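You operate a simulated robot arm through the tools that you are given. There is no shell and no other tool.

Carry out the task below with a simulated robot arm. There is one attempt and no reset: what you move stays moved.

JOB
Press the paper flat, then set the table's eclair and bun on it.
Fine: blue smoother, put back before the shells go on; crush nothing; the small yellow cake stays. Set down upright: blue smoother.
Where things are to end (x, y in the base frame): eclair shell within 50 mm of [740, 60]; large choux bun within 50 mm of [740, -80].

It is judged by the outcome, as a careful person would: the job done as asked, and still so three seconds after it is handed in. It fails if anything else is knocked over, pushed out of place, dropped, spilled or broken.

ROBOT AND FRAMES
A 7-joint arm with a two-finger parallel gripper, fixed in place. Base frame: the origin is at the foot of the arm, x ahead of it, y to its left, z up; the work surface is at about z = 900. Units: mm, rad, N and s.
Its first joint turns from -2.897 to 2.897 rad. Payload 4.4 kg.
Tool frame: the origin (TCP) lies between the finger pads and is the grasp point; the fingertips stand 23 mm ahead of it; z points along the fingers, y is the line along which they close. The gripper opens to 94 mm. The fingers are 38 mm wide and 10 mm thick; the gripper's body (54 by 96 mm) begins 39 mm behind the TCP.
Orientation is that of the tool frame in the base frame, as [roll, pitch, yaw] about the fixed x, y, z axes, in that order (R = Rz(yaw) Ry(pitch) Rx(roll)). With the fingers straight down and closing along the base's y, the tool's x points along the base's -x, its y along +y and its z along -z.

CONTROLS
- The arm moves only by the tool send_rows. Its argument "deltas" is a list of rows, each a list of 3 entries, a list of its own where there are three numbers: the shift along the tool's x, y, z in mm, then the turn, a rotation vector about the tool's x, y, z in degrees, then the opening in per cent of the stroke, from 0 (shut) to 100 (fully open). In form: [[[dx, dy, dz], [wx, wy, wz], jaw], ...]. A call has 1 to 20 rows; each row shifts and turns the commanded pose from where the row before left it, along the tool's axes as they then stand. Each row takes 0.2 s and may step no farther than 50 mm and 0.15 rad from the row before; otherwise, or with a gripper value out of range, the whole call is refused. A pose out of reach is approached as far as the arm can. The call stops where the force on the tool passes 40 N (or 10 N more than at its start, if that is more) or the arm is blocked; 0.2 s more then pass. Each finger travels about 108 mm/s and halts on what it meets, pressing with about 27 N; the grip force reading is that of the motor and also rises with nothing between the fingers. The clock runs only during rows and for 0.2 s after the last one: add rows that do not move to give the fingers time. The reply holds the time, the measured pose of the TCP, the force on the tool along the base axes, the opening and the grip force, in the units named above and with some noise, with the torque about the TCP (base axes, N m) and any sound that the robot's microphone picked up.
- Cameras (640 x 400 px; columns grow to the right, rows downward): "scene" is fixed at [52.9, 652.2, 1667.3]; the picture's right is [-0.64, -0.77, 0.00], its down [-0.50, 0.41, -0.76] and it looks along [0.59, -0.49, -0.65] (base axes); focal length 346 px, centre (320, 200). "wrist" rides on the gripper at [86, 16, -75] in the tool frame; the picture's right is [-0.18, 0.98, 0.00], its down [-0.58, -0.11, -0.81] and it looks along [-0.79, -0.15, 0.59] (tool axes); focal length 243 px, centre (320, 200). There is no depth. A picture from a camera that has moved, and an enlarged one, comes with that camera's place and axes in the base frame and with its lens.
- grab_frame(camera): a new picture of that camera. The clock stands still meanwhile.
- enlarge(camera, box): a new picture of the part [left, top, right, bottom] of that camera's present view, enlarged. The clock stands still meanwhile.
- job_done(): hands the job in; it is judged then, once.

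Nothing tells you positions but the pictures and the camera data. Unless the task says otherwise, let go and move clear before handing in.

The tools are called after ">>>" as name(argument=value, ...) on one line, values as JSON. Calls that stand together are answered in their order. send_rows: Moves the arm, as the interface text tells. Its arguments: {"type":"object","properties":{"deltas":{"type":"array","items":{"type":"array"}}},"required":["deltas"]} The other tools are called the same way: grab_frame (camera) takes a picture; enlarge (camera, box) takes an enlarged picture of a part of a camera's view; job_done () hands the job in.

At the start:

```text
time: 0.0
eef_pos: [594.0, -119.1, 1177.4]
tool_rot: [3.142, 0.001, 3.141]
ft_force: [-0.5, 0.0, 0.1]
moment: [-0.01, 0.02, 0.01]
gripper_width: 94.0
gripper_force: 0.1
```

scene: 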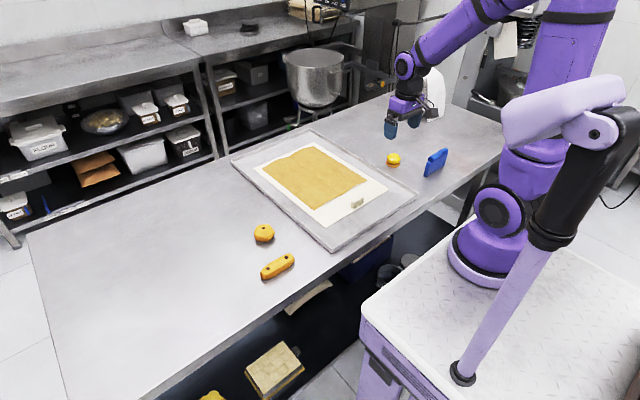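
wrist: 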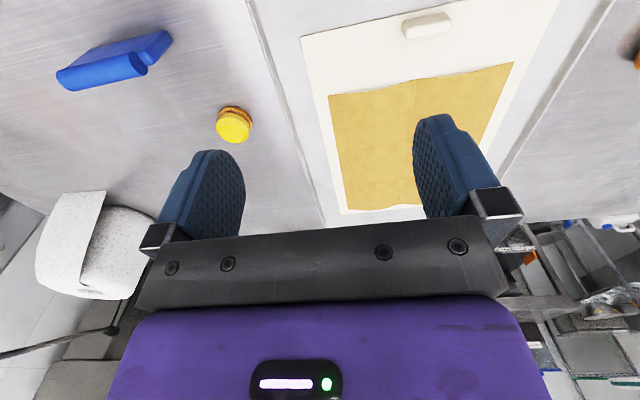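

I see a tray with paper (golden sheet on white paper), a small eraser-like thing on it, a bun and an eclair to the left, a small yellow cake and a blue smoother to the right. I'll look closer before moving.

>>> enlarge(camera="scene", box=[220, 120, 460, 270])

>>> enlarge(camera="scene", box=[230, 210, 330, 290])

>>> enlarge(camera="scene", box=[370, 130, 470, 190])

>>> enlarge(camera="wrist", box=[0, 0, 320, 200])

>>> enlarge(camera="wrist", box=[280, 0, 600, 200])

```text
2.67 times, centred on (340, 195) of scene
camera zoom: at [52.9, 652.2, 1667.3], right [-0.64, -0.77, 0.0], down [-0.5, 0.41, -0.76], along [0.59, -0.49, -0.65], focal length 922 px, centre (267, 213)
```

zoom: 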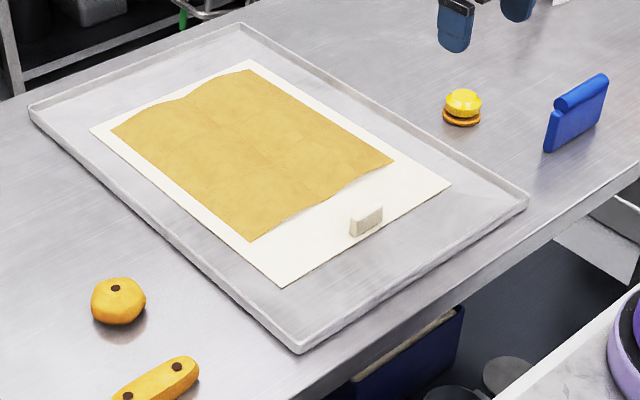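

```text
5.00 times, centred on (280, 250) of scene
camera zoom: at [52.9, 652.2, 1667.3], right [-0.64, -0.77, 0.0], down [-0.5, 0.41, -0.76], along [0.59, -0.49, -0.65], focal length 1730 px, centre (520, -50)
```

zoom: 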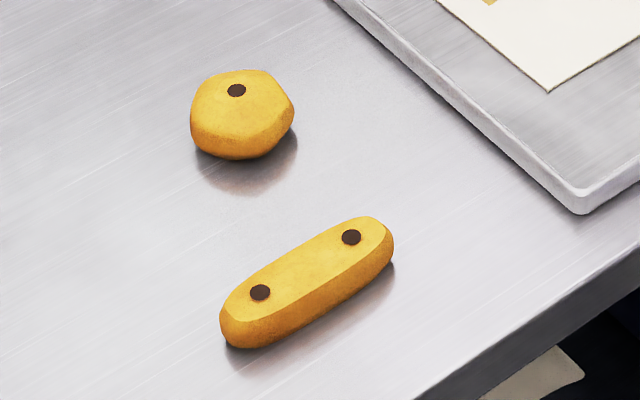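

```text
6.40 times, centred on (420, 160) of scene
camera zoom: at [52.9, 652.2, 1667.3], right [-0.64, -0.77, 0.0], down [-0.5, 0.41, -0.76], along [0.59, -0.49, -0.65], focal length 2214 px, centre (-320, 456)
```

zoom: 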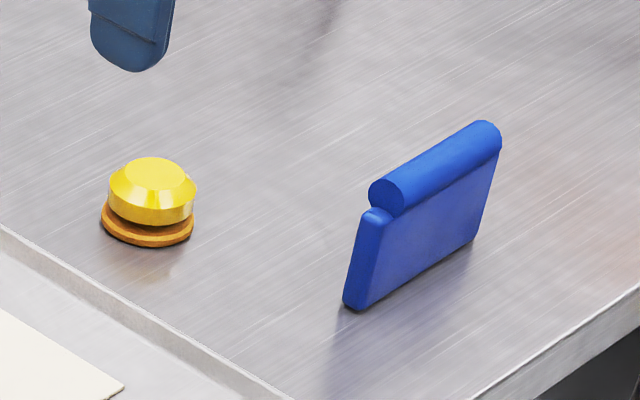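

```text
2.00 times, centred on (160, 100) of wrist
camera zoom: at [507.3, -103.9, 1252.4], right [0.18, 0.98, 0.0], down [0.58, -0.11, 0.81], along [0.79, -0.15, -0.59], focal length 485 px, centre (640, 400)
```

zoom: 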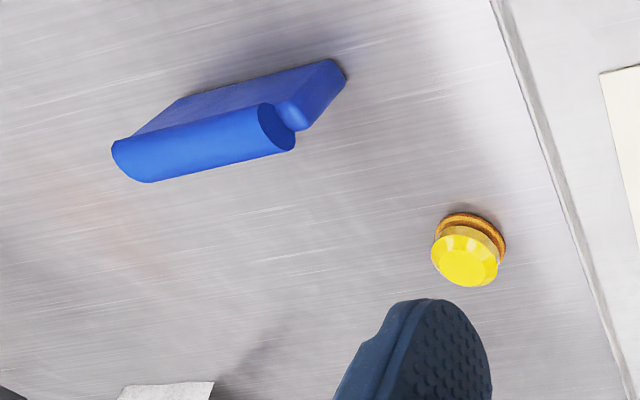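

```text
2.00 times, centred on (440, 100) of wrist
camera zoom: at [507.3, -103.9, 1252.4], right [0.18, 0.98, 0.0], down [0.58, -0.11, 0.81], along [0.79, -0.15, -0.59], focal length 485 px, centre (80, 400)
```

zoom: 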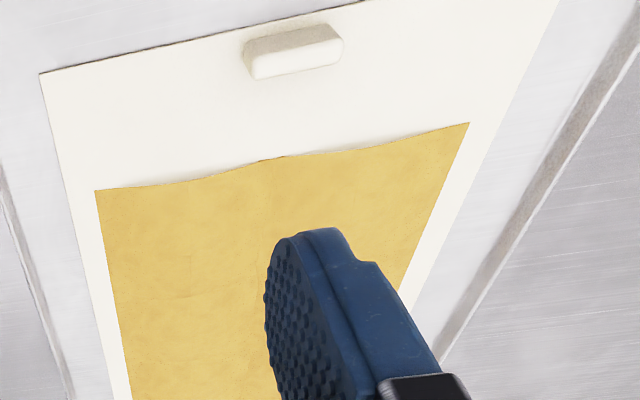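

The tray lies around x 620–1060. Golden paper spans roughly x 716–1024, y −118…135, and looks wavy. The blue smoother stands on edge near (597, −370), the small cake is near (737, −284), the bun near (717, 319), and the eclair near (591, 357). I'll look closer at the paper's waves and the smoother before moving.

>>> enlarge(camera="wrist", box=[310, 30, 530, 170])

>>> enlarge(camera="scene", box=[255, 140, 395, 228])

>>> enlarge(camera="wrist", box=[40, 10, 200, 110])

```text
2.86 times, centred on (420, 100) of wrist
camera zoom: at [507.3, -103.9, 1252.4], right [0.18, 0.98, 0.0], down [0.58, -0.11, 0.81], along [0.79, -0.15, -0.59], focal length 693 px, centre (34, 486)
```

zoom: 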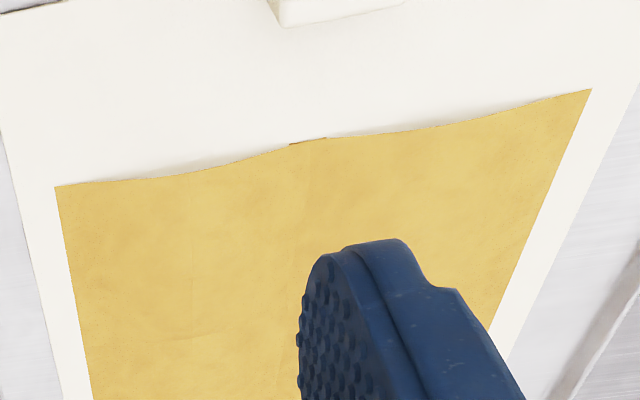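

```text
4.55 times, centred on (325, 184) of scene
camera zoom: at [52.9, 652.2, 1667.3], right [-0.64, -0.77, 0.0], down [-0.5, 0.41, -0.76], along [0.59, -0.49, -0.65], focal length 1572 px, centre (297, 273)
```

zoom: 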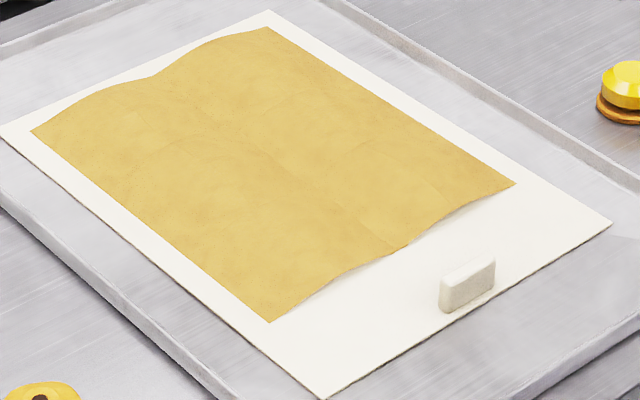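

```text
4.00 times, centred on (120, 60) of wrist
camera zoom: at [507.3, -103.9, 1252.4], right [0.18, 0.98, 0.0], down [0.58, -0.11, 0.81], along [0.79, -0.15, -0.59], focal length 970 px, centre (1120, 760)
```

zoom: 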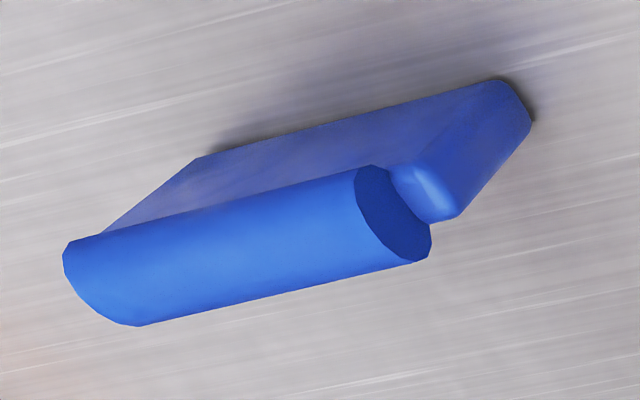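

I can see the paper humped in two long waves with a crease in the middle. The smoother stands on its thin edge along base y, with a round handle on top. I'll check what the white thing behind the gripper is before going over there.

>>> enlarge(camera="scene", box=[370, 50, 530, 150])

>>> enlarge(camera="wrist", box=[0, 150, 200, 290])

```text
4.00 times, centred on (450, 100) of scene
camera zoom: at [52.9, 652.2, 1667.3], right [-0.64, -0.77, 0.0], down [-0.5, 0.41, -0.76], along [0.59, -0.49, -0.65], focal length 1384 px, centre (-200, 600)
```

zoom: 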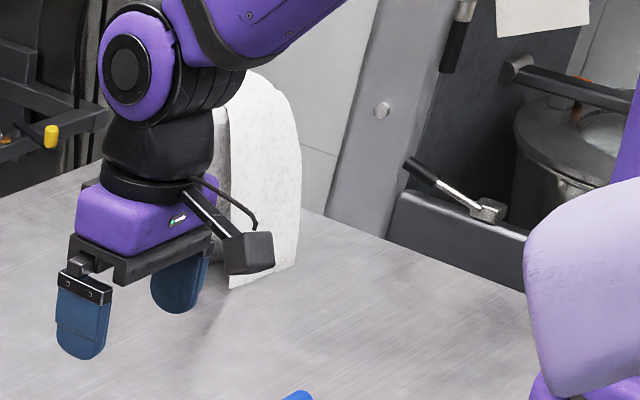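

```text
2.86 times, centred on (100, 220) of wrist
camera zoom: at [507.3, -103.9, 1252.4], right [0.18, 0.98, 0.0], down [0.58, -0.11, 0.81], along [0.79, -0.15, -0.59], focal length 693 px, centre (949, 143)
```

zoom: 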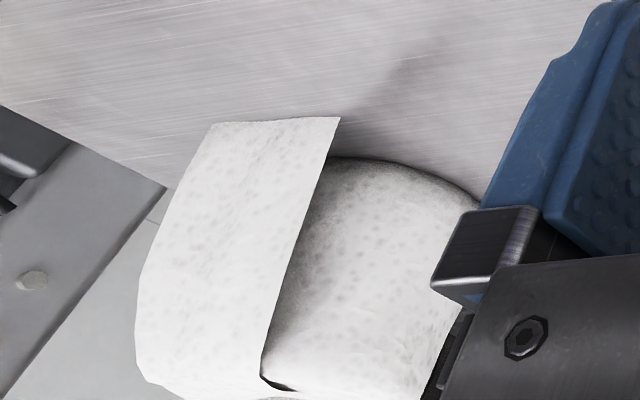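

The white thing is a paper-towel roll far off at about (870, −690), so it isn't in the way. I'll move over toward the smoother, high up, to see it squarely.

>>> send_rows(deltas=[[[13, -43, 0], [0, 0, 0], 100], [[13, -43, 0], [0, 0, 0], 100], [[13, -43, 0], [0, 0, 0], 100], [[13, -43, 0], [0, 0, 0], 100], [[13, -43, 0], [0, 0, 0], 100], [[13, -44, 0], [0, 0, 0], 100], [[0, 0, 0], [0, 0, 0], 100]])

>>> grab_frame(camera="wrist")

```text
time: 1.6
eef_pos: [516.6, -378.7, 1179.0]
tool_rot: [-3.141, 0.0, 3.14]
ft_force: [-0.4, -0.5, -0.6]
moment: [-0.03, 0.0, 0.02]
gripper_width: 93.6
gripper_force: 0.1
```

```text
taken
camera wrist: at [429.9, -364.3, 1253.5], right [0.18, 0.98, 0.0], down [0.58, -0.11, 0.81], along [0.79, -0.15, -0.59], focal length 243 px, centre (320, 200)
```

wrist: 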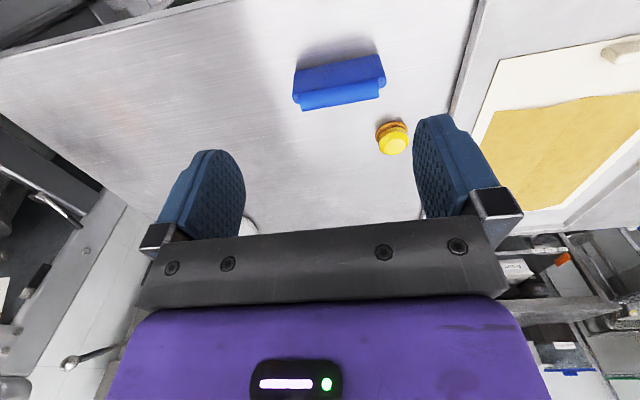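

>>> enlarge(camera="wrist", box=[272, 30, 432, 130])

>>> enlarge(camera="scene", box=[380, 130, 480, 190])

```text
4.00 times, centred on (352, 80) of wrist
camera zoom: at [429.9, -364.3, 1253.5], right [0.18, 0.98, 0.0], down [0.58, -0.11, 0.81], along [0.79, -0.15, -0.59], focal length 970 px, centre (192, 680)
```

zoom: 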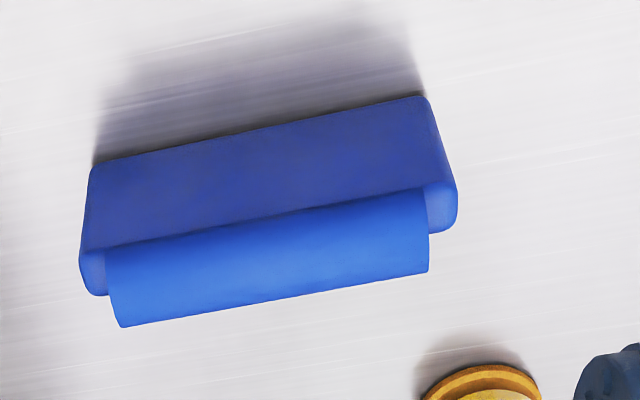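

```text
6.40 times, centred on (430, 160) of scene
camera zoom: at [52.9, 652.2, 1667.3], right [-0.64, -0.77, 0.0], down [-0.5, 0.41, -0.76], along [0.59, -0.49, -0.65], focal length 2214 px, centre (-384, 456)
```

zoom: 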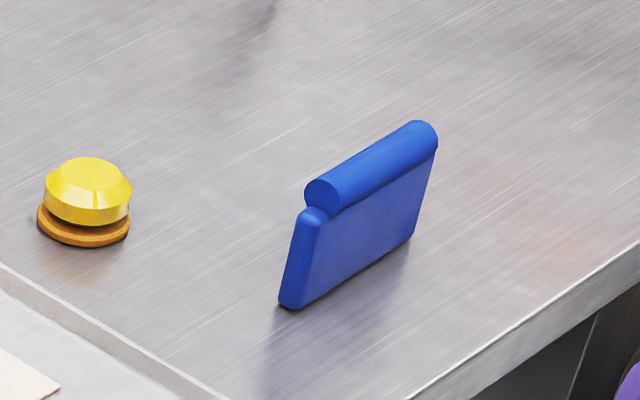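

The smoother stands at about (597, −371), lined up with base y, with its handle axis at z ≈ 965. I'll turn the gripper a quarter turn so it closes along base x, then stand above it and check.

>>> send_rows(deltas=[[[0, 0, 0], [0, 0, -8.2], 100], [[0, 0, 0], [0, 0, -8.2], 100], [[0, 0, 0], [0, 0, -8.2], 100], [[0, 0, 0], [0, 0, -8.2], 100], [[0, 0, 0], [0, 0, -8.2], 100], [[0, 0, 0], [0, 0, -8.2], 100], [[0, 0, 0], [0, 0, -8.2], 100], [[0, 0, 0], [0, 0, -8.2], 100], [[0, 0, 0], [0, 0, -8.2], 100], [[0, 0, 0], [0, 0, -8.2], 100], [[0, 0, 0], [0, 0, -8.0], 100], [[0, -41, 0], [0, 0, 0], 100], [[0, -41, 0], [0, 0, 0], 100], [[0, 0, 40], [0, 0, 0], 100], [[0, 0, 40], [0, 0, 0], 100], [[0, 0, 0], [0, 0, 0], 100]])

>>> grab_frame(camera="wrist")

>>> grab_frame(camera="scene")

```text
time: 5.0
eef_pos: [598.9, -377.4, 1097.2]
tool_rot: [3.142, 0.0, -1.571]
ft_force: [-0.9, -0.8, 0.6]
moment: [-0.01, 0.01, 0.02]
gripper_width: 94.0
gripper_force: 0.0
```

```text
taken
camera wrist: at [582.1, -465.3, 1171.7], right [-0.98, 0.18, 0.0], down [0.11, 0.58, 0.81], along [0.15, 0.79, -0.59], focal length 243 px, centre (320, 200)
```

wrist: 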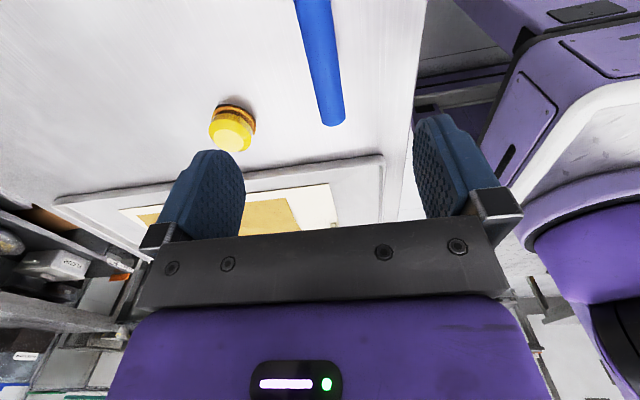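

```text
taken
```

scene: 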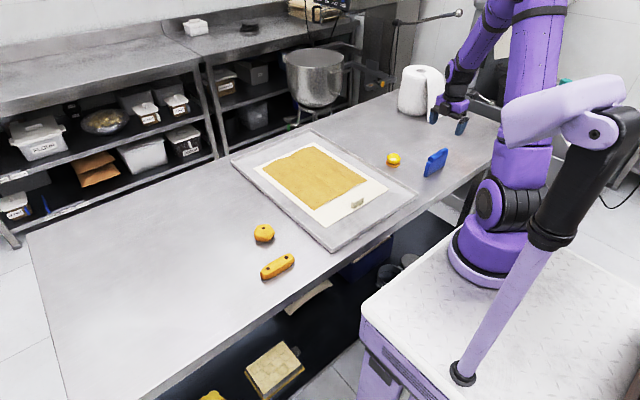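

The handle axis reads at x ≈ 596.5 and the smoother's middle at y ≈ −371. I'll centre on it and come down to just above the handle to check alignment.

>>> send_rows(deltas=[[[-6, 2.4, 30], [0, 0, 0], 100], [[0, 0, 30], [0, 0, 0], 100], [[0, 0, 17], [0, 0, 0], 100], [[0, 0, 0], [0, 0, 0], 100]])

>>> grab_frame(camera="wrist")

>>> enlarge(camera="scene", box=[380, 100, 500, 190])

```text
time: 6.0
eef_pos: [595.8, -372.4, 1021.3]
tool_rot: [3.142, 0.0, -1.571]
ft_force: [-0.9, 0.2, 0.1]
moment: [-0.01, 0.0, 0.01]
gripper_width: 93.8
gripper_force: 0.0
```

```text
taken
camera wrist: at [579.3, -459.6, 1095.3], right [-0.98, 0.18, 0.0], down [0.11, 0.58, 0.81], along [0.15, 0.79, -0.59], focal length 243 px, centre (320, 200)
```

wrist: 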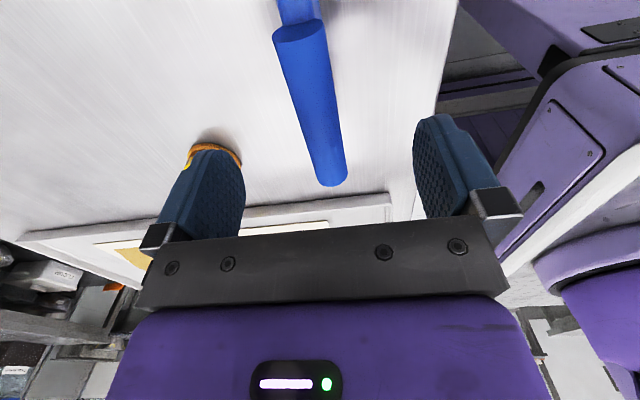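

```text
4.44 times, centred on (440, 145) of scene
camera zoom: at [52.9, 652.2, 1667.3], right [-0.64, -0.77, 0.0], down [-0.5, 0.41, -0.76], along [0.59, -0.49, -0.65], focal length 1537 px, centre (-213, 444)
```

zoom: 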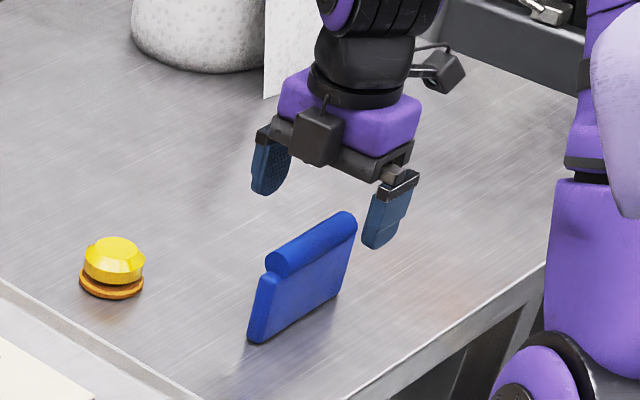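

The gripper straddles the handle centrally (handle axis x ≈ 596, TCP 595.8). I'll go down to the handle's height and look again before closing.

>>> send_rows(deltas=[[[0, 0, 20], [0, 0, 0], 100], [[0, 0, 20], [0, 0, 0], 100], [[0, 0, 16], [0, 0, 0], 100], [[0, 0, 0], [0, 0, 0], 100], [[0, 0, 0], [0, 0, 0], 100]])

>>> grab_frame(camera="wrist")

>>> enlarge(camera="scene", box=[380, 100, 500, 190])

```text
time: 7.2
eef_pos: [596.4, -372.4, 963.9]
tool_rot: [3.141, 0.001, -1.57]
ft_force: [0.4, 0.5, 0.4]
moment: [0.02, 0.01, 0.01]
gripper_width: 93.9
gripper_force: 0.0
```

```text
taken
camera wrist: at [579.5, -459.7, 1039.4], right [-0.98, 0.18, 0.0], down [0.11, 0.58, 0.81], along [0.15, 0.79, -0.59], focal length 243 px, centre (320, 200)
```

wrist: 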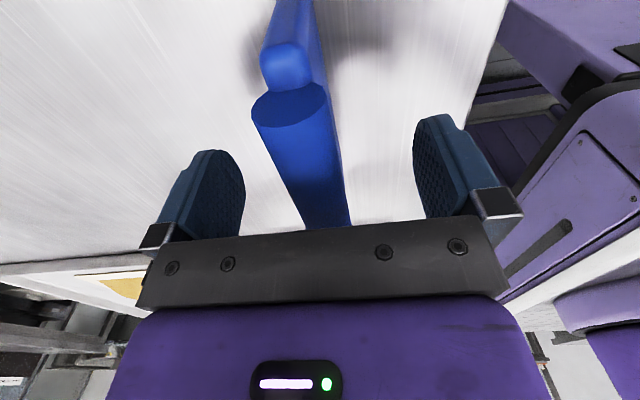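

```text
4.44 times, centred on (440, 145) of scene
camera zoom: at [52.9, 652.2, 1667.3], right [-0.64, -0.77, 0.0], down [-0.5, 0.41, -0.76], along [0.59, -0.49, -0.65], focal length 1537 px, centre (-213, 444)
```

zoom: 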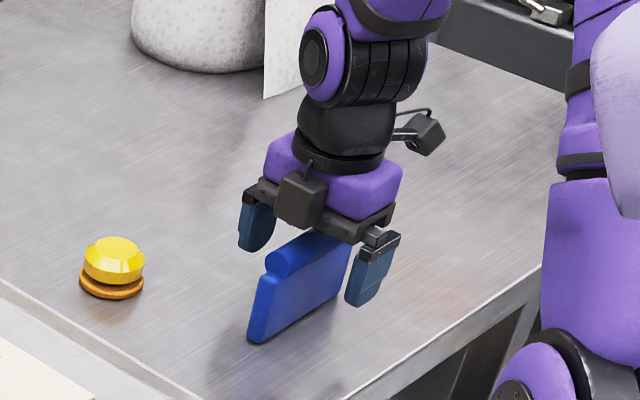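

The handle sits centred between the fingers. I'll close on it in stages.

>>> send_rows(deltas=[[[0, 0, 0], [0, 0, 0], 60], [[0, 0, 0], [0, 0, 0], 32], [[0, 0, 0], [0, 0, 0], 30], [[0, 0, 0], [0, 0, 0], 28], [[0, 0, 0], [0, 0, 0], 26], [[0, 0, 0], [0, 0, 0], 24], [[0, 0, 0], [0, 0, 0], 20], [[0, 0, 0], [0, 0, 0], 10], [[0, 0, 0], [0, 0, 0], 0], [[0, 0, 0], [0, 0, 0], 0]])

>>> grab_frame(camera="wrist")

>>> enlarge(camera="scene", box=[380, 100, 500, 190])

```text
time: 9.4
eef_pos: [596.1, -372.3, 965.3]
tool_rot: [3.141, 0.0, -1.572]
ft_force: [-0.5, -1.1, 0.2]
moment: [-0.03, 0.0, 0.03]
gripper_width: 22.9
gripper_force: 26.7
```

```text
taken
camera wrist: at [579.6, -459.7, 1039.5], right [-0.98, 0.18, 0.0], down [0.11, 0.58, 0.81], along [0.15, 0.79, -0.59], focal length 243 px, centre (320, 200)
```

wrist: 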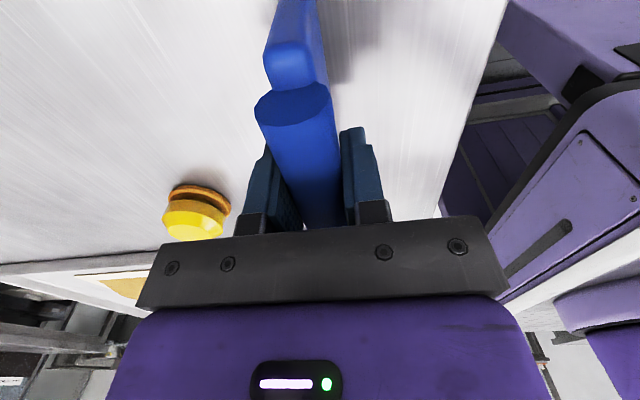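

```text
4.44 times, centred on (440, 145) of scene
camera zoom: at [52.9, 652.2, 1667.3], right [-0.64, -0.77, 0.0], down [-0.5, 0.41, -0.76], along [0.59, -0.49, -0.65], focal length 1537 px, centre (-213, 444)
```

zoom: 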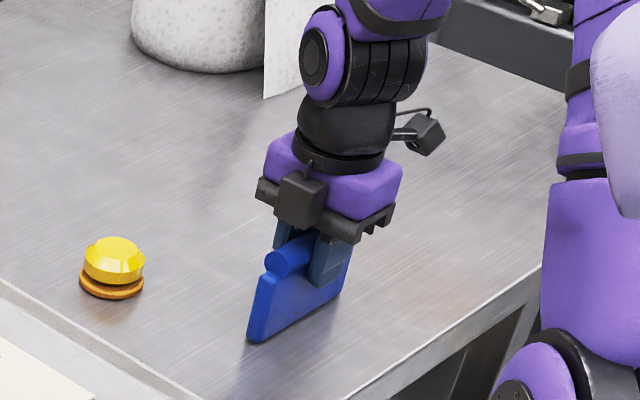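

The handle is held firmly (22.9 mm wide, at TCP (596, −372, 964.4) with its foot on the table). I'll lift it straight up and check that it hangs true.

>>> send_rows(deltas=[[[0, 0, -5], [0, 0, 0], 0], [[0, 0, -20], [0, 0, 0], 0], [[0, 0, -35], [0, 0, 0], 0], [[0, 0, -40], [0, 0, 0], 0], [[0, 0, 0], [0, 0, 0], 0]])

>>> grab_frame(camera="wrist")

>>> enlarge(camera="scene", box=[380, 80, 500, 170])

```text
time: 10.6
eef_pos: [596.2, -371.7, 1064.5]
tool_rot: [3.141, 0.0, -1.57]
ft_force: [0.1, 0.6, -0.7]
moment: [-0.02, 0.02, 0.0]
gripper_width: 22.7
gripper_force: 26.8
```

```text
taken
camera wrist: at [579.6, -459.1, 1138.9], right [-0.98, 0.18, 0.0], down [0.11, 0.58, 0.81], along [0.15, 0.79, -0.59], focal length 243 px, centre (320, 200)
```

wrist: 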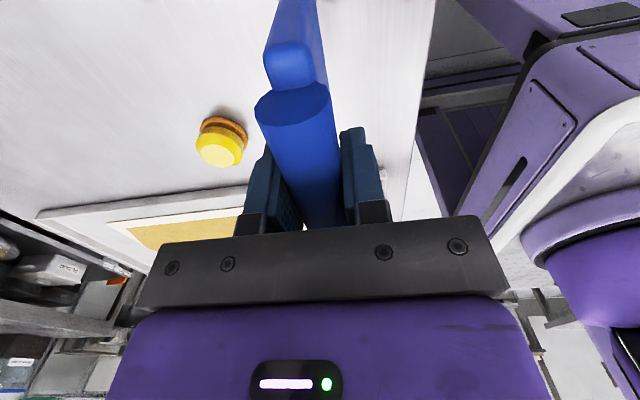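

```text
4.44 times, centred on (440, 125) of scene
camera zoom: at [52.9, 652.2, 1667.3], right [-0.64, -0.77, 0.0], down [-0.5, 0.41, -0.76], along [0.59, -0.49, -0.65], focal length 1537 px, centre (-213, 533)
```

zoom: 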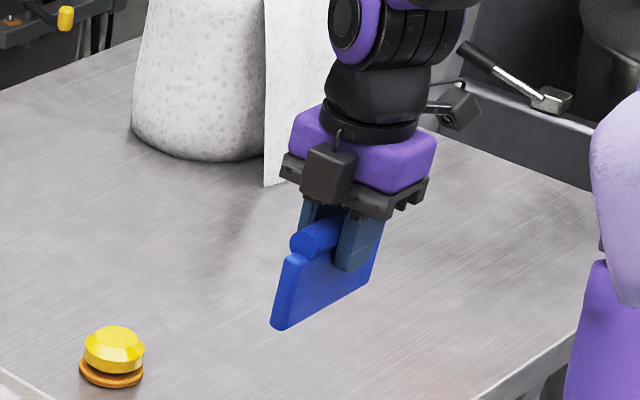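

It hangs true. I'll turn the blade to lie along base x (so it reaches the far part of the paper) and carry it high over to the middle of the paper's near part.

>>> send_rows(deltas=[[[0, 0, 0], [0, 0, 8.2], 0], [[0, 0, 0], [0, 0, 8.2], 0], [[0, 0, 0], [0, 0, 8.2], 0], [[0, 0, 0], [0, 0, 8.2], 0], [[0, 0, 0], [0, 0, 8.2], 0], [[0, 0, 0], [0, 0, 8.2], 0], [[0, 0, 0], [0, 0, 8.2], 0], [[0, 0, 0], [0, 0, 8.2], 0], [[0, 0, 0], [0, 0, 8.2], 0], [[0, 0, 0], [0, 0, 8.2], 0], [[0, 0, 0], [0, 0, 8.0], 0], [[-22, 44, 0], [0, 0, 0], 0], [[-22, 44, 0], [0, 0, 0], 0], [[-22, 44, 0], [0, 0, 0], 0], [[-22, 44, 0], [0, 0, 0], 0], [[-22, 44, 0], [0, 0, 0], 0], [[-22, 44, 0], [0, 0, 0], 0], [[-22, 44, 0], [0, 0, 0], 0], [[-22, 44, 0], [0, 0, 0], 0], [[0, 20, 0], [0, 0, 0], 0]])

>>> grab_frame(camera="wrist")

>>> grab_frame(camera="scene")

```text
time: 14.8
eef_pos: [771.7, -0.5, 1065.2]
tool_rot: [3.141, 0.002, 3.14]
ft_force: [-0.3, -1.0, -0.6]
moment: [0.02, -0.01, 0.05]
gripper_width: 22.8
gripper_force: 26.9
```

```text
taken
camera wrist: at [684.8, 14.6, 1139.6], right [0.19, 0.98, 0.0], down [0.58, -0.11, 0.81], along [0.79, -0.15, -0.59], focal length 243 px, centre (320, 200)
```

wrist: 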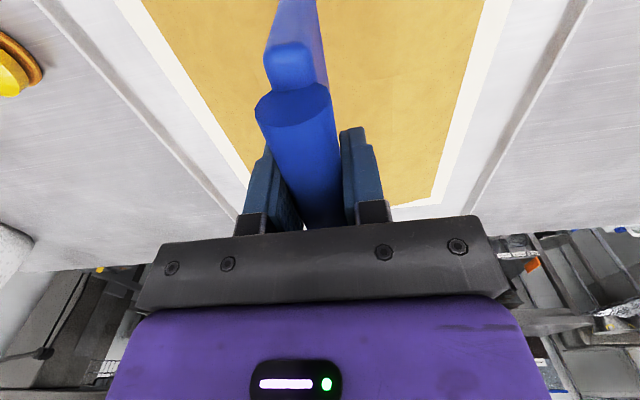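

```text
taken
```

scene: 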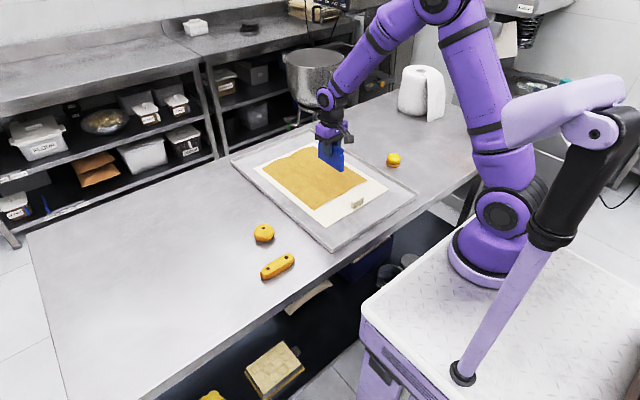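

The smoother is above the paper's near middle. I'll lower it until it's near the paper and feel for contact in small steps.

>>> send_rows(deltas=[[[0, 0, 25], [0, 0, 0], 0], [[0, 0, 25], [0, 0, 0], 0], [[0, 0, 20], [0, 0, 0], 0], [[0, 0, 0], [0, 0, 0], 0]])

>>> enlarge(camera="scene", box=[255, 130, 395, 218])

```text
time: 15.8
eef_pos: [771.6, -0.5, 993.7]
tool_rot: [-3.141, 0.0, -3.141]
ft_force: [0.6, -0.3, -0.6]
moment: [0.0, 0.02, -0.04]
gripper_width: 22.7
gripper_force: 26.7
```

```text
4.55 times, centred on (325, 174) of scene
camera zoom: at [52.9, 652.2, 1667.3], right [-0.64, -0.77, 0.0], down [-0.5, 0.41, -0.76], along [0.59, -0.49, -0.65], focal length 1572 px, centre (297, 318)
```

zoom: 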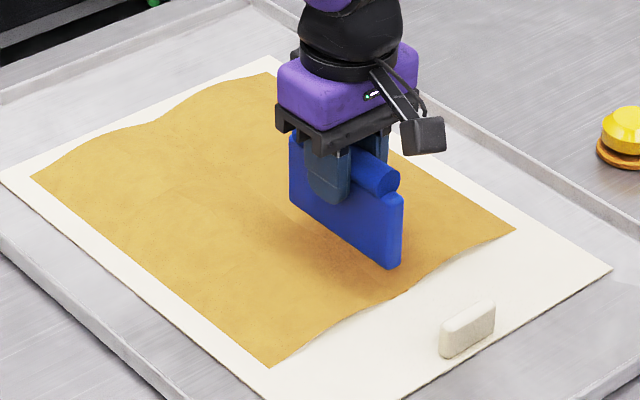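

Still clear by 20 mm or so. I'll feel downward gently.

>>> send_rows(deltas=[[[0, 0, 4], [0, 0, 0], 0], [[0, 0, 4], [0, 0, 0], 0], [[0, 0, 3], [0, 0, 0], 0], [[0, 0, 0], [0, 0, 0], 0]])

>>> send_rows(deltas=[[[0, 0, 2], [0, 0, 0], 0], [[0, 0, 1], [0, 0, 0], 0], [[0, 0, 0], [0, 0, 0], 0]])

>>> send_rows(deltas=[[[0, 0, 1], [0, 0, 0], 0], [[0, 0, 1], [0, 0, 0], 0], [[0, 0, 0], [0, 0, 0], 0]])

>>> send_rows(deltas=[[[0, 0, 1], [0, 0, 0], 0], [[0, 0, 1], [0, 0, 0], 0], [[0, 0, 0], [0, 0, 0], 0]])

```text
time: 16.8
eef_pos: [772.1, -0.7, 983.0]
tool_rot: [3.141, 0.002, 3.141]
ft_force: [0.2, -0.3, -0.9]
moment: [-0.02, 0.04, 0.01]
gripper_width: 22.9
gripper_force: 27.3
```

```text
time: 17.6
eef_pos: [771.9, -0.6, 980.6]
tool_rot: [-3.141, 0.0, 3.141]
ft_force: [-0.1, -0.3, -1.3]
moment: [-0.05, 0.02, 0.0]
gripper_width: 23.2
gripper_force: 26.9
```

```text
time: 18.4
eef_pos: [772.1, 0.3, 979.6]
tool_rot: [3.141, 0.0, -3.141]
ft_force: [-0.5, 0.3, -0.7]
moment: [-0.01, 0.03, 0.0]
gripper_width: 22.7
gripper_force: 26.9
```

```text
time: 19.2
eef_pos: [771.8, -0.8, 976.3]
tool_rot: [3.141, 0.0, 3.14]
ft_force: [-1.0, -0.6, 0.1]
moment: [0.0, -0.04, -0.01]
gripper_width: 22.9
gripper_force: 27.3
```

No contact yet, with the foot at about z 912. I'll continue feeling down.

>>> send_rows(deltas=[[[0, 0, 1], [0, 0, 0], 0], [[0, 0, 1], [0, 0, 0], 0], [[0, 0, 0], [0, 0, 0], 0]])

>>> send_rows(deltas=[[[0, 0, 1], [0, 0, 0], 0], [[0, 0, 1], [0, 0, 0], 0], [[0, 0, 0], [0, 0, 0], 0]])

>>> enlarge(camera="scene", box=[255, 130, 395, 218])

```text
time: 20.0
eef_pos: [772.0, -0.3, 974.8]
tool_rot: [-3.141, 0.0, 3.141]
ft_force: [0.5, 0.6, -0.4]
moment: [0.0, 0.03, 0.03]
gripper_width: 22.8
gripper_force: 26.8
```

```text
time: 20.8
eef_pos: [772.3, 1.1, 972.1]
tool_rot: [3.141, 0.0, -3.141]
ft_force: [-0.4, -0.2, -0.6]
moment: [0.01, -0.01, 0.0]
gripper_width: 23.0
gripper_force: 27.0
```

```text
4.55 times, centred on (325, 174) of scene
camera zoom: at [52.9, 652.2, 1667.3], right [-0.64, -0.77, 0.0], down [-0.5, 0.41, -0.76], along [0.59, -0.49, -0.65], focal length 1572 px, centre (297, 318)
```

zoom: 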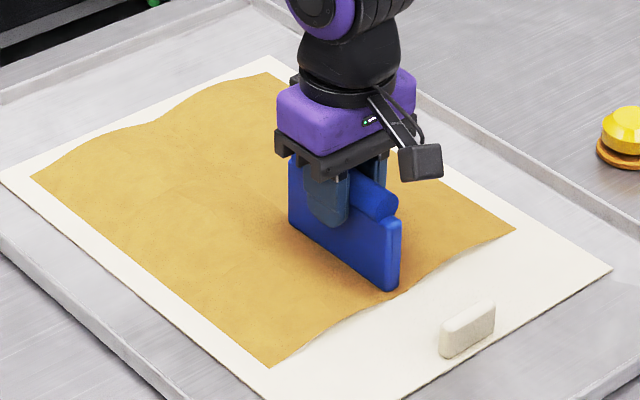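

Nearly touching now (foot at about z 908). Continuing millimetre by millimetre.

>>> send_rows(deltas=[[[0, 0, 1], [0, 0, 0], 0], [[0, 0, 0], [0, 0, 0], 0]])

>>> send_rows(deltas=[[[0, 0, 1], [0, 0, 0], 0], [[0, 0, 0], [0, 0, 0], 0]])

>>> send_rows(deltas=[[[0, 0, 1], [0, 0, 0], 0], [[0, 0, 0], [0, 0, 0], 0]])

```text
time: 21.4
eef_pos: [773.8, -0.3, 973.0]
tool_rot: [-3.141, 0.001, -3.141]
ft_force: [0.5, -0.5, 6.0]
moment: [-0.01, -0.02, 0.03]
gripper_width: 23.1
gripper_force: 26.9
```

```text
time: 22.0
eef_pos: [771.5, 0.2, 972.1]
tool_rot: [-3.141, 0.001, 3.141]
ft_force: [-0.6, 0.1, 20.8]
moment: [0.0, 0.04, 0.05]
gripper_width: 23.2
gripper_force: 27.1
```

```text
time: 22.6
eef_pos: [772.0, 0.2, 970.8]
tool_rot: [3.141, 0.004, -3.139]
ft_force: [2.8, 0.7, 37.1]
moment: [0.03, 0.08, 0.0]
gripper_width: 22.9
gripper_force: 26.8
```

Contact is stiff (about 15 N per mm), with the surface at roughly TCP z 972. I'll ease off to a light press and look at the paper's reaction.

>>> send_rows(deltas=[[[0, 0, -1.8], [0, 0, 0], 0], [[0, 0, 0], [0, 0, 0], 0]])

>>> enlarge(camera="scene", box=[255, 130, 395, 218])

>>> grab_frame(camera="wrist")

```text
time: 23.2
eef_pos: [772.5, 0.2, 971.9]
tool_rot: [3.141, -0.001, 3.141]
ft_force: [5.1, 1.1, 17.8]
moment: [0.06, -0.41, -0.03]
gripper_width: 23.1
gripper_force: 27.1
```

```text
4.55 times, centred on (325, 174) of scene
camera zoom: at [52.9, 652.2, 1667.3], right [-0.64, -0.77, 0.0], down [-0.5, 0.41, -0.76], along [0.59, -0.49, -0.65], focal length 1572 px, centre (297, 318)
```

zoom: 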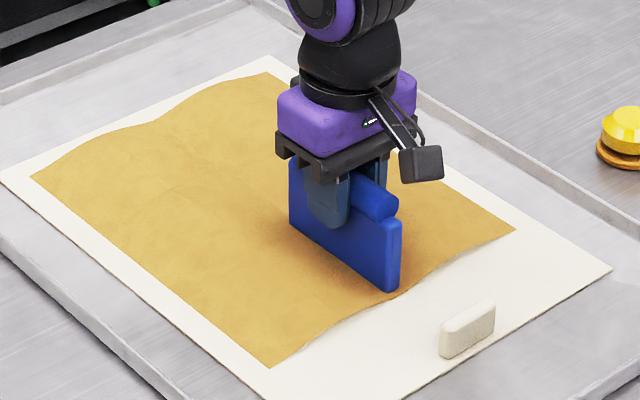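

```text
taken
camera wrist: at [684.3, 15.0, 1046.3], right [0.18, 0.98, 0.0], down [0.58, -0.11, 0.81], along [0.79, -0.15, -0.59], focal length 243 px, centre (320, 200)
```

wrist: 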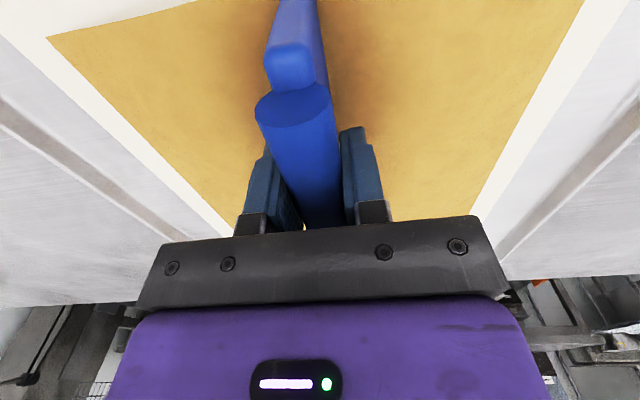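

The foot rests on the crease at around 18 N. I'll lighten the press a bit and slide it slowly toward +y to see how the hump reacts.

>>> send_rows(deltas=[[[0, 0, -0.5], [0, 0, 0], 0], [[0, 5, 0], [0, 0, 0], 0], [[0, 5, 0], [0, 0, 0], 0], [[0, 5, 0], [0, 0, 0], 0], [[0, 5, 0], [0, 0, 0], 0]])

>>> enlarge(camera="scene", box=[255, 130, 395, 218])

```text
time: 24.4
eef_pos: [769.7, 19.8, 971.9]
tool_rot: [-3.141, -0.001, 3.141]
ft_force: [-0.1, -1.9, 6.2]
moment: [-0.09, 0.16, 0.06]
gripper_width: 22.9
gripper_force: 27.3
```

```text
4.55 times, centred on (325, 174) of scene
camera zoom: at [52.9, 652.2, 1667.3], right [-0.64, -0.77, 0.0], down [-0.5, 0.41, -0.76], along [0.59, -0.49, -0.65], focal length 1572 px, centre (297, 318)
```

zoom: 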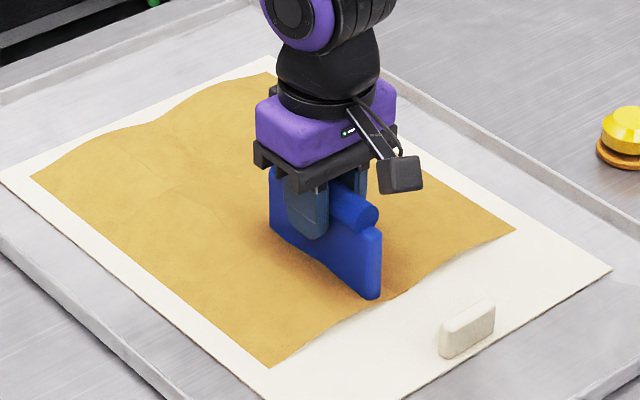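

It slides smoothly at ~6 N without dragging the paper. I'll press slightly harder and sweep on out to the +y edge.

>>> send_rows(deltas=[[[0, 0, 0.3], [0, 0, 0], 0], [[0, 8, 0], [0, 0, 0], 0], [[0, 8, 0], [0, 0, 0], 0], [[0, 8, 0], [0, 0, 0], 0], [[0, 8, 0], [0, 0, 0], 0], [[0, 8, 0], [0, 0, 0], 0], [[0, 8, 0], [0, 0, 0], 0]])

>>> enlarge(camera="scene", box=[255, 130, 395, 218])

>>> grab_frame(camera="wrist")

```text
time: 26.0
eef_pos: [772.3, 68.5, 971.8]
tool_rot: [3.141, -0.001, -3.141]
ft_force: [0.2, -0.5, -1.1]
moment: [0.0, 0.01, -0.06]
gripper_width: 22.6
gripper_force: 26.8
```

```text
4.55 times, centred on (325, 174) of scene
camera zoom: at [52.9, 652.2, 1667.3], right [-0.64, -0.77, 0.0], down [-0.5, 0.41, -0.76], along [0.59, -0.49, -0.65], focal length 1572 px, centre (297, 318)
```

zoom: 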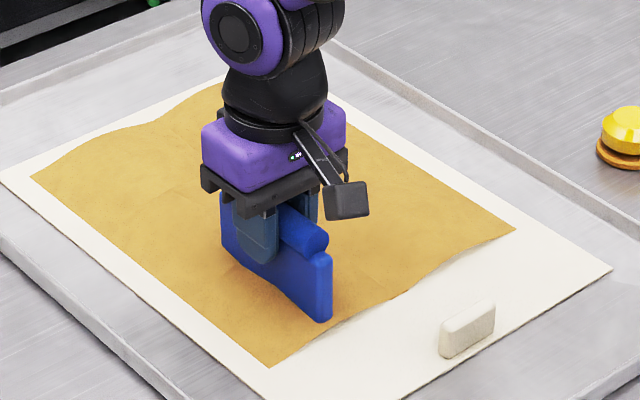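

```text
taken
camera wrist: at [684.9, 82.9, 1046.8], right [0.18, 0.98, 0.0], down [0.58, -0.11, 0.81], along [0.79, -0.15, -0.59], focal length 243 px, centre (320, 200)
```

wrist: 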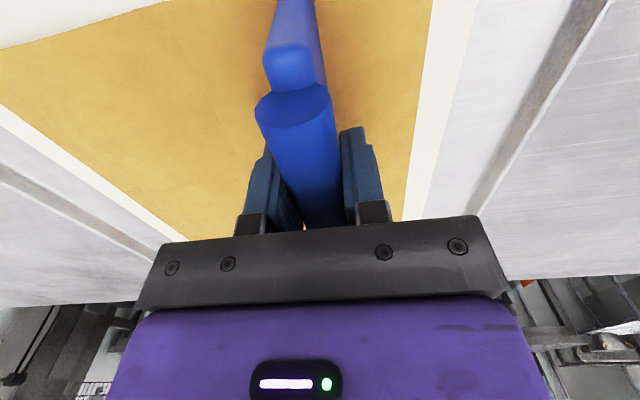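

The force fell to nothing here and the blade's foot seems sunk into the hump, so I need to see what the paper really did. I'll lift clear and look.

>>> send_rows(deltas=[[[0, 0, -20], [0, 0, 0], 0], [[0, 0, -40], [0, 0, 0], 0], [[40, 0, -40], [0, 0, 0], 0], [[40, 0, -20], [0, 0, 0], 0], [[40, 0, 0], [0, 0, 0], 0], [[0, 0, 0], [0, 0, 0], 0]])

>>> enlarge(camera="scene", box=[255, 140, 395, 228])

>>> grab_frame(camera="wrist")

```text
refused: row 3 steps farther than a row can; nothing moved
```

```text
4.55 times, centred on (325, 184) of scene
camera zoom: at [52.9, 652.2, 1667.3], right [-0.64, -0.77, 0.0], down [-0.5, 0.41, -0.76], along [0.59, -0.49, -0.65], focal length 1572 px, centre (297, 273)
```

zoom: 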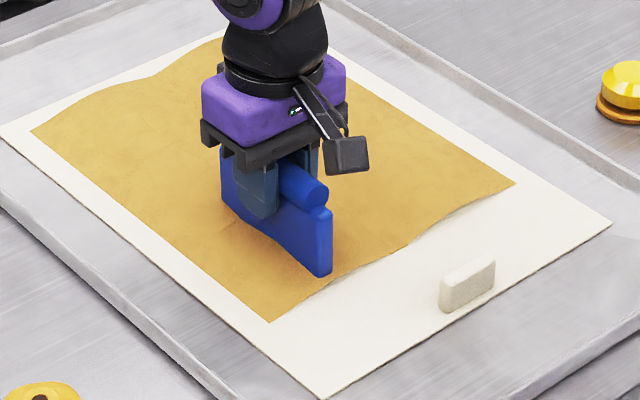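

```text
taken
camera wrist: at [684.9, 82.9, 1046.8], right [0.18, 0.98, 0.0], down [0.58, -0.11, 0.81], along [0.79, -0.15, -0.59], focal length 243 px, centre (320, 200)
```

wrist: 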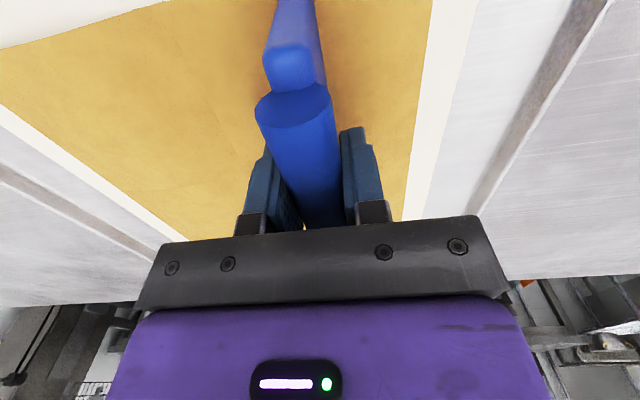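

That call was refused for a step that was too long. I'll repeat with shorter steps.

>>> send_rows(deltas=[[[0, 0, -20], [0, 0, 0], 0], [[0, 0, -40], [0, 0, 0], 0], [[30, 0, -35], [0, 0, 0], 0], [[30, 0, -35], [0, 0, 0], 0], [[45, 0, 0], [0, 0, 0], 0], [[45, 0, 0], [0, 0, 0], 0], [[0, 0, 0], [0, 0, 0], 0]])

>>> enlarge(camera="scene", box=[255, 140, 395, 228])

>>> grab_frame(camera="wrist")

```text
time: 27.6
eef_pos: [621.1, 68.1, 1101.7]
tool_rot: [3.141, 0.0, 3.141]
ft_force: [-0.3, -0.7, -0.7]
moment: [0.02, 0.04, -0.01]
gripper_width: 22.8
gripper_force: 26.8
```

```text
4.55 times, centred on (325, 184) of scene
camera zoom: at [52.9, 652.2, 1667.3], right [-0.64, -0.77, 0.0], down [-0.5, 0.41, -0.76], along [0.59, -0.49, -0.65], focal length 1572 px, centre (297, 273)
```

zoom: 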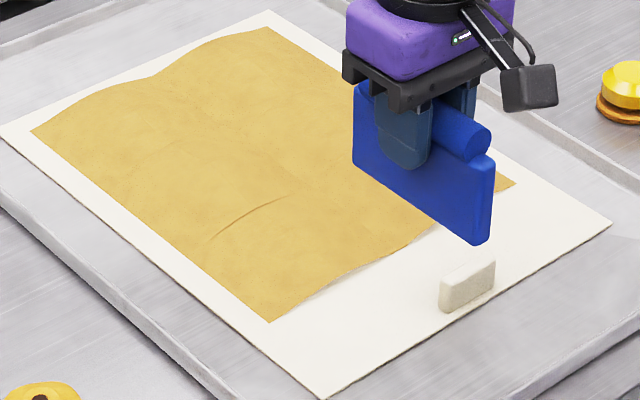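

```text
taken
camera wrist: at [535.2, 83.4, 1176.4], right [0.18, 0.98, 0.0], down [0.58, -0.11, 0.81], along [0.79, -0.15, -0.59], focal length 243 px, centre (320, 200)
```

wrist: 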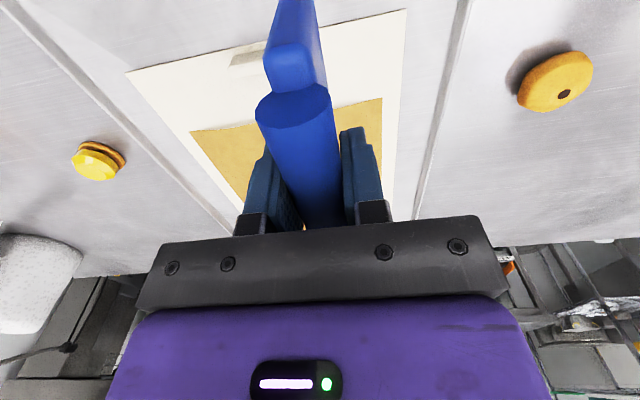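

The near +y panel has come down partly: a step now shows against the next panel at x ≈ 818. So the paper seems to have about 3×2 panels to press. I'll go back over this panel with steadier pressure.

>>> send_rows(deltas=[[[-36.5, -14, 0], [0, 0, 0], 0], [[-36.5, -14, 0], [0, 0, 0], 0], [[-36.5, -14, 0], [0, 0, 0], 0], [[-36.5, -14, 0], [0, 0, 0], 0], [[0, 0, 40], [0, 0, 0], 0], [[0, 0, 40], [0, 0, 0], 0], [[0, 0, 40], [0, 0, 0], 0], [[0, 0, 5], [0, 0, 0], 0], [[0, 0, 3], [0, 0, 0], 0], [[0, 0, 1], [0, 0, 0], 0], [[0, 0, 0], [0, 0, 0], 0]])

>>> send_rows(deltas=[[[0, 0, 1], [0, 0, 0], 0], [[0, 0, 0], [0, 0, 0], 0]])

>>> send_rows(deltas=[[[0, 0, 0.5], [0, 0, 0], 0], [[0, 0, 0], [0, 0, 0], 0]])

```text
time: 30.0
eef_pos: [767.4, 12.1, 973.3]
tool_rot: [3.141, 0.0, 3.14]
ft_force: [0.6, -0.1, -1.2]
moment: [0.0, 0.0, -0.01]
gripper_width: 22.9
gripper_force: 26.9
```

```text
time: 30.6
eef_pos: [768.0, 11.5, 971.3]
tool_rot: [3.141, 0.0, 3.141]
ft_force: [0.6, 0.0, -0.8]
moment: [-0.02, 0.07, -0.01]
gripper_width: 22.9
gripper_force: 27.2
```

```text
time: 31.2
eef_pos: [767.7, 10.4, 971.5]
tool_rot: [3.141, 0.002, -3.141]
ft_force: [-0.6, -0.1, 6.2]
moment: [0.01, 0.04, -0.02]
gripper_width: 23.1
gripper_force: 27.0
```

Contact with 6 N. I'll add a little and sweep outward in short calls, watching the force.

>>> send_rows(deltas=[[[0, 0, 0.6], [0, 0, 0], 0], [[0, 0, 0], [0, 0, 0], 0]])

>>> send_rows(deltas=[[[0, 6, 0], [0, 0, 0], 0], [[0, 6, 0], [0, 0, 0], 0], [[0, 6, 0], [0, 0, 0], 0]])

>>> send_rows(deltas=[[[0, 6, 0], [0, 0, 0], 0], [[0, 6, 0], [0, 0, 0], 0], [[0, 6, 0], [0, 0, 0], 0]])

>>> enlarge(camera="scene", box=[255, 140, 395, 228])

```text
time: 31.8
eef_pos: [768.3, 11.7, 972.5]
tool_rot: [-3.142, 0.002, -3.141]
ft_force: [0.3, -0.8, 13.6]
moment: [0.01, 0.0, -0.01]
gripper_width: 23.0
gripper_force: 27.0
```

```text
time: 32.6
eef_pos: [767.4, 29.5, 970.0]
tool_rot: [3.14, -0.001, 3.141]
ft_force: [0.3, -4.3, 16.4]
moment: [-0.22, -0.06, 0.01]
gripper_width: 23.0
gripper_force: 26.8
```

```text
time: 33.4
eef_pos: [768.8, 48.5, 970.8]
tool_rot: [-3.141, 0.0, 3.141]
ft_force: [0.1, -3.5, 9.3]
moment: [-0.16, 0.02, -0.02]
gripper_width: 23.0
gripper_force: 27.0
```

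```text
4.55 times, centred on (325, 184) of scene
camera zoom: at [52.9, 652.2, 1667.3], right [-0.64, -0.77, 0.0], down [-0.5, 0.41, -0.76], along [0.59, -0.49, -0.65], focal length 1572 px, centre (297, 273)
```

zoom: 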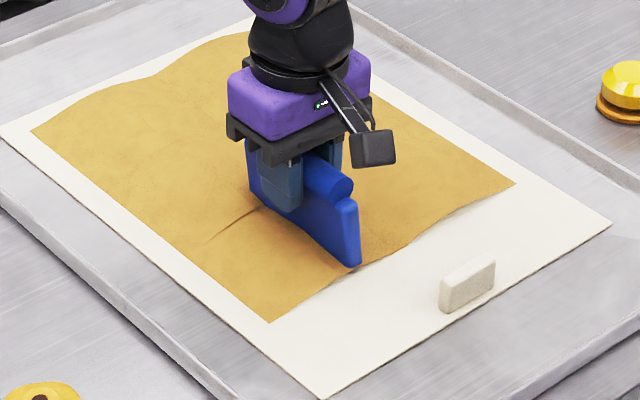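

The force fades slowly as I slide, so I'll add some depth on the way and check that the smoother isn't tilting in the grip.

>>> send_rows(deltas=[[[0, 6, 0.3], [0, 0, 0], 0], [[0, 6, 0.2], [0, 0, 0], 0], [[0, 6, 0.1], [0, 0, 0], 0]])

>>> grab_frame(camera="wrist")

>>> enlarge(camera="scene", box=[275, 140, 375, 220])

```text
time: 34.2
eef_pos: [768.2, 65.8, 972.1]
tool_rot: [3.141, 0.003, -3.141]
ft_force: [0.9, -4.7, 16.6]
moment: [-0.27, 0.04, 0.03]
gripper_width: 23.0
gripper_force: 26.4
```

```text
taken
camera wrist: at [680.6, 80.8, 1045.1], right [0.18, 0.98, 0.0], down [0.58, -0.11, 0.81], along [0.79, -0.15, -0.59], focal length 243 px, centre (320, 200)
```

wrist: 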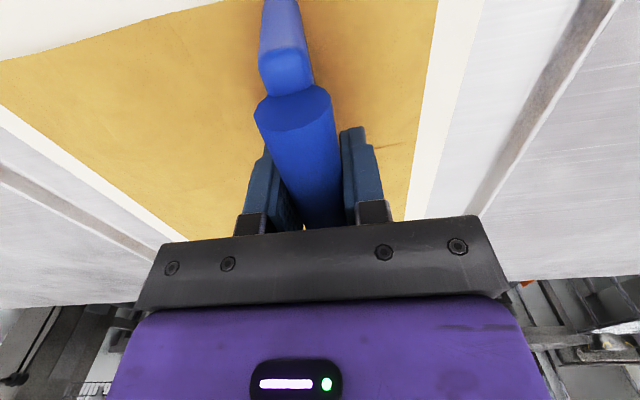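

```text
5.00 times, centred on (325, 180) of scene
camera zoom: at [52.9, 652.2, 1667.3], right [-0.64, -0.77, 0.0], down [-0.5, 0.41, -0.76], along [0.59, -0.49, -0.65], focal length 1730 px, centre (295, 300)
```

zoom: 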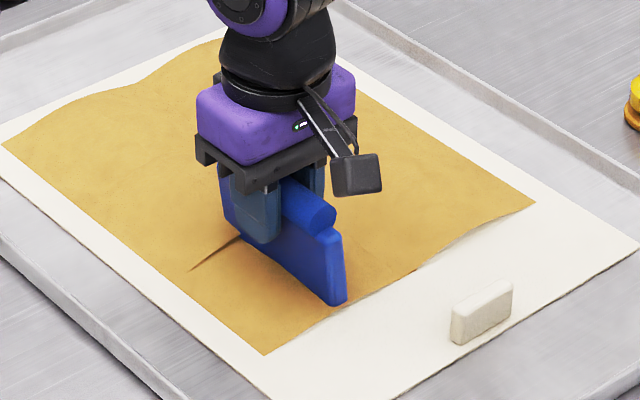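

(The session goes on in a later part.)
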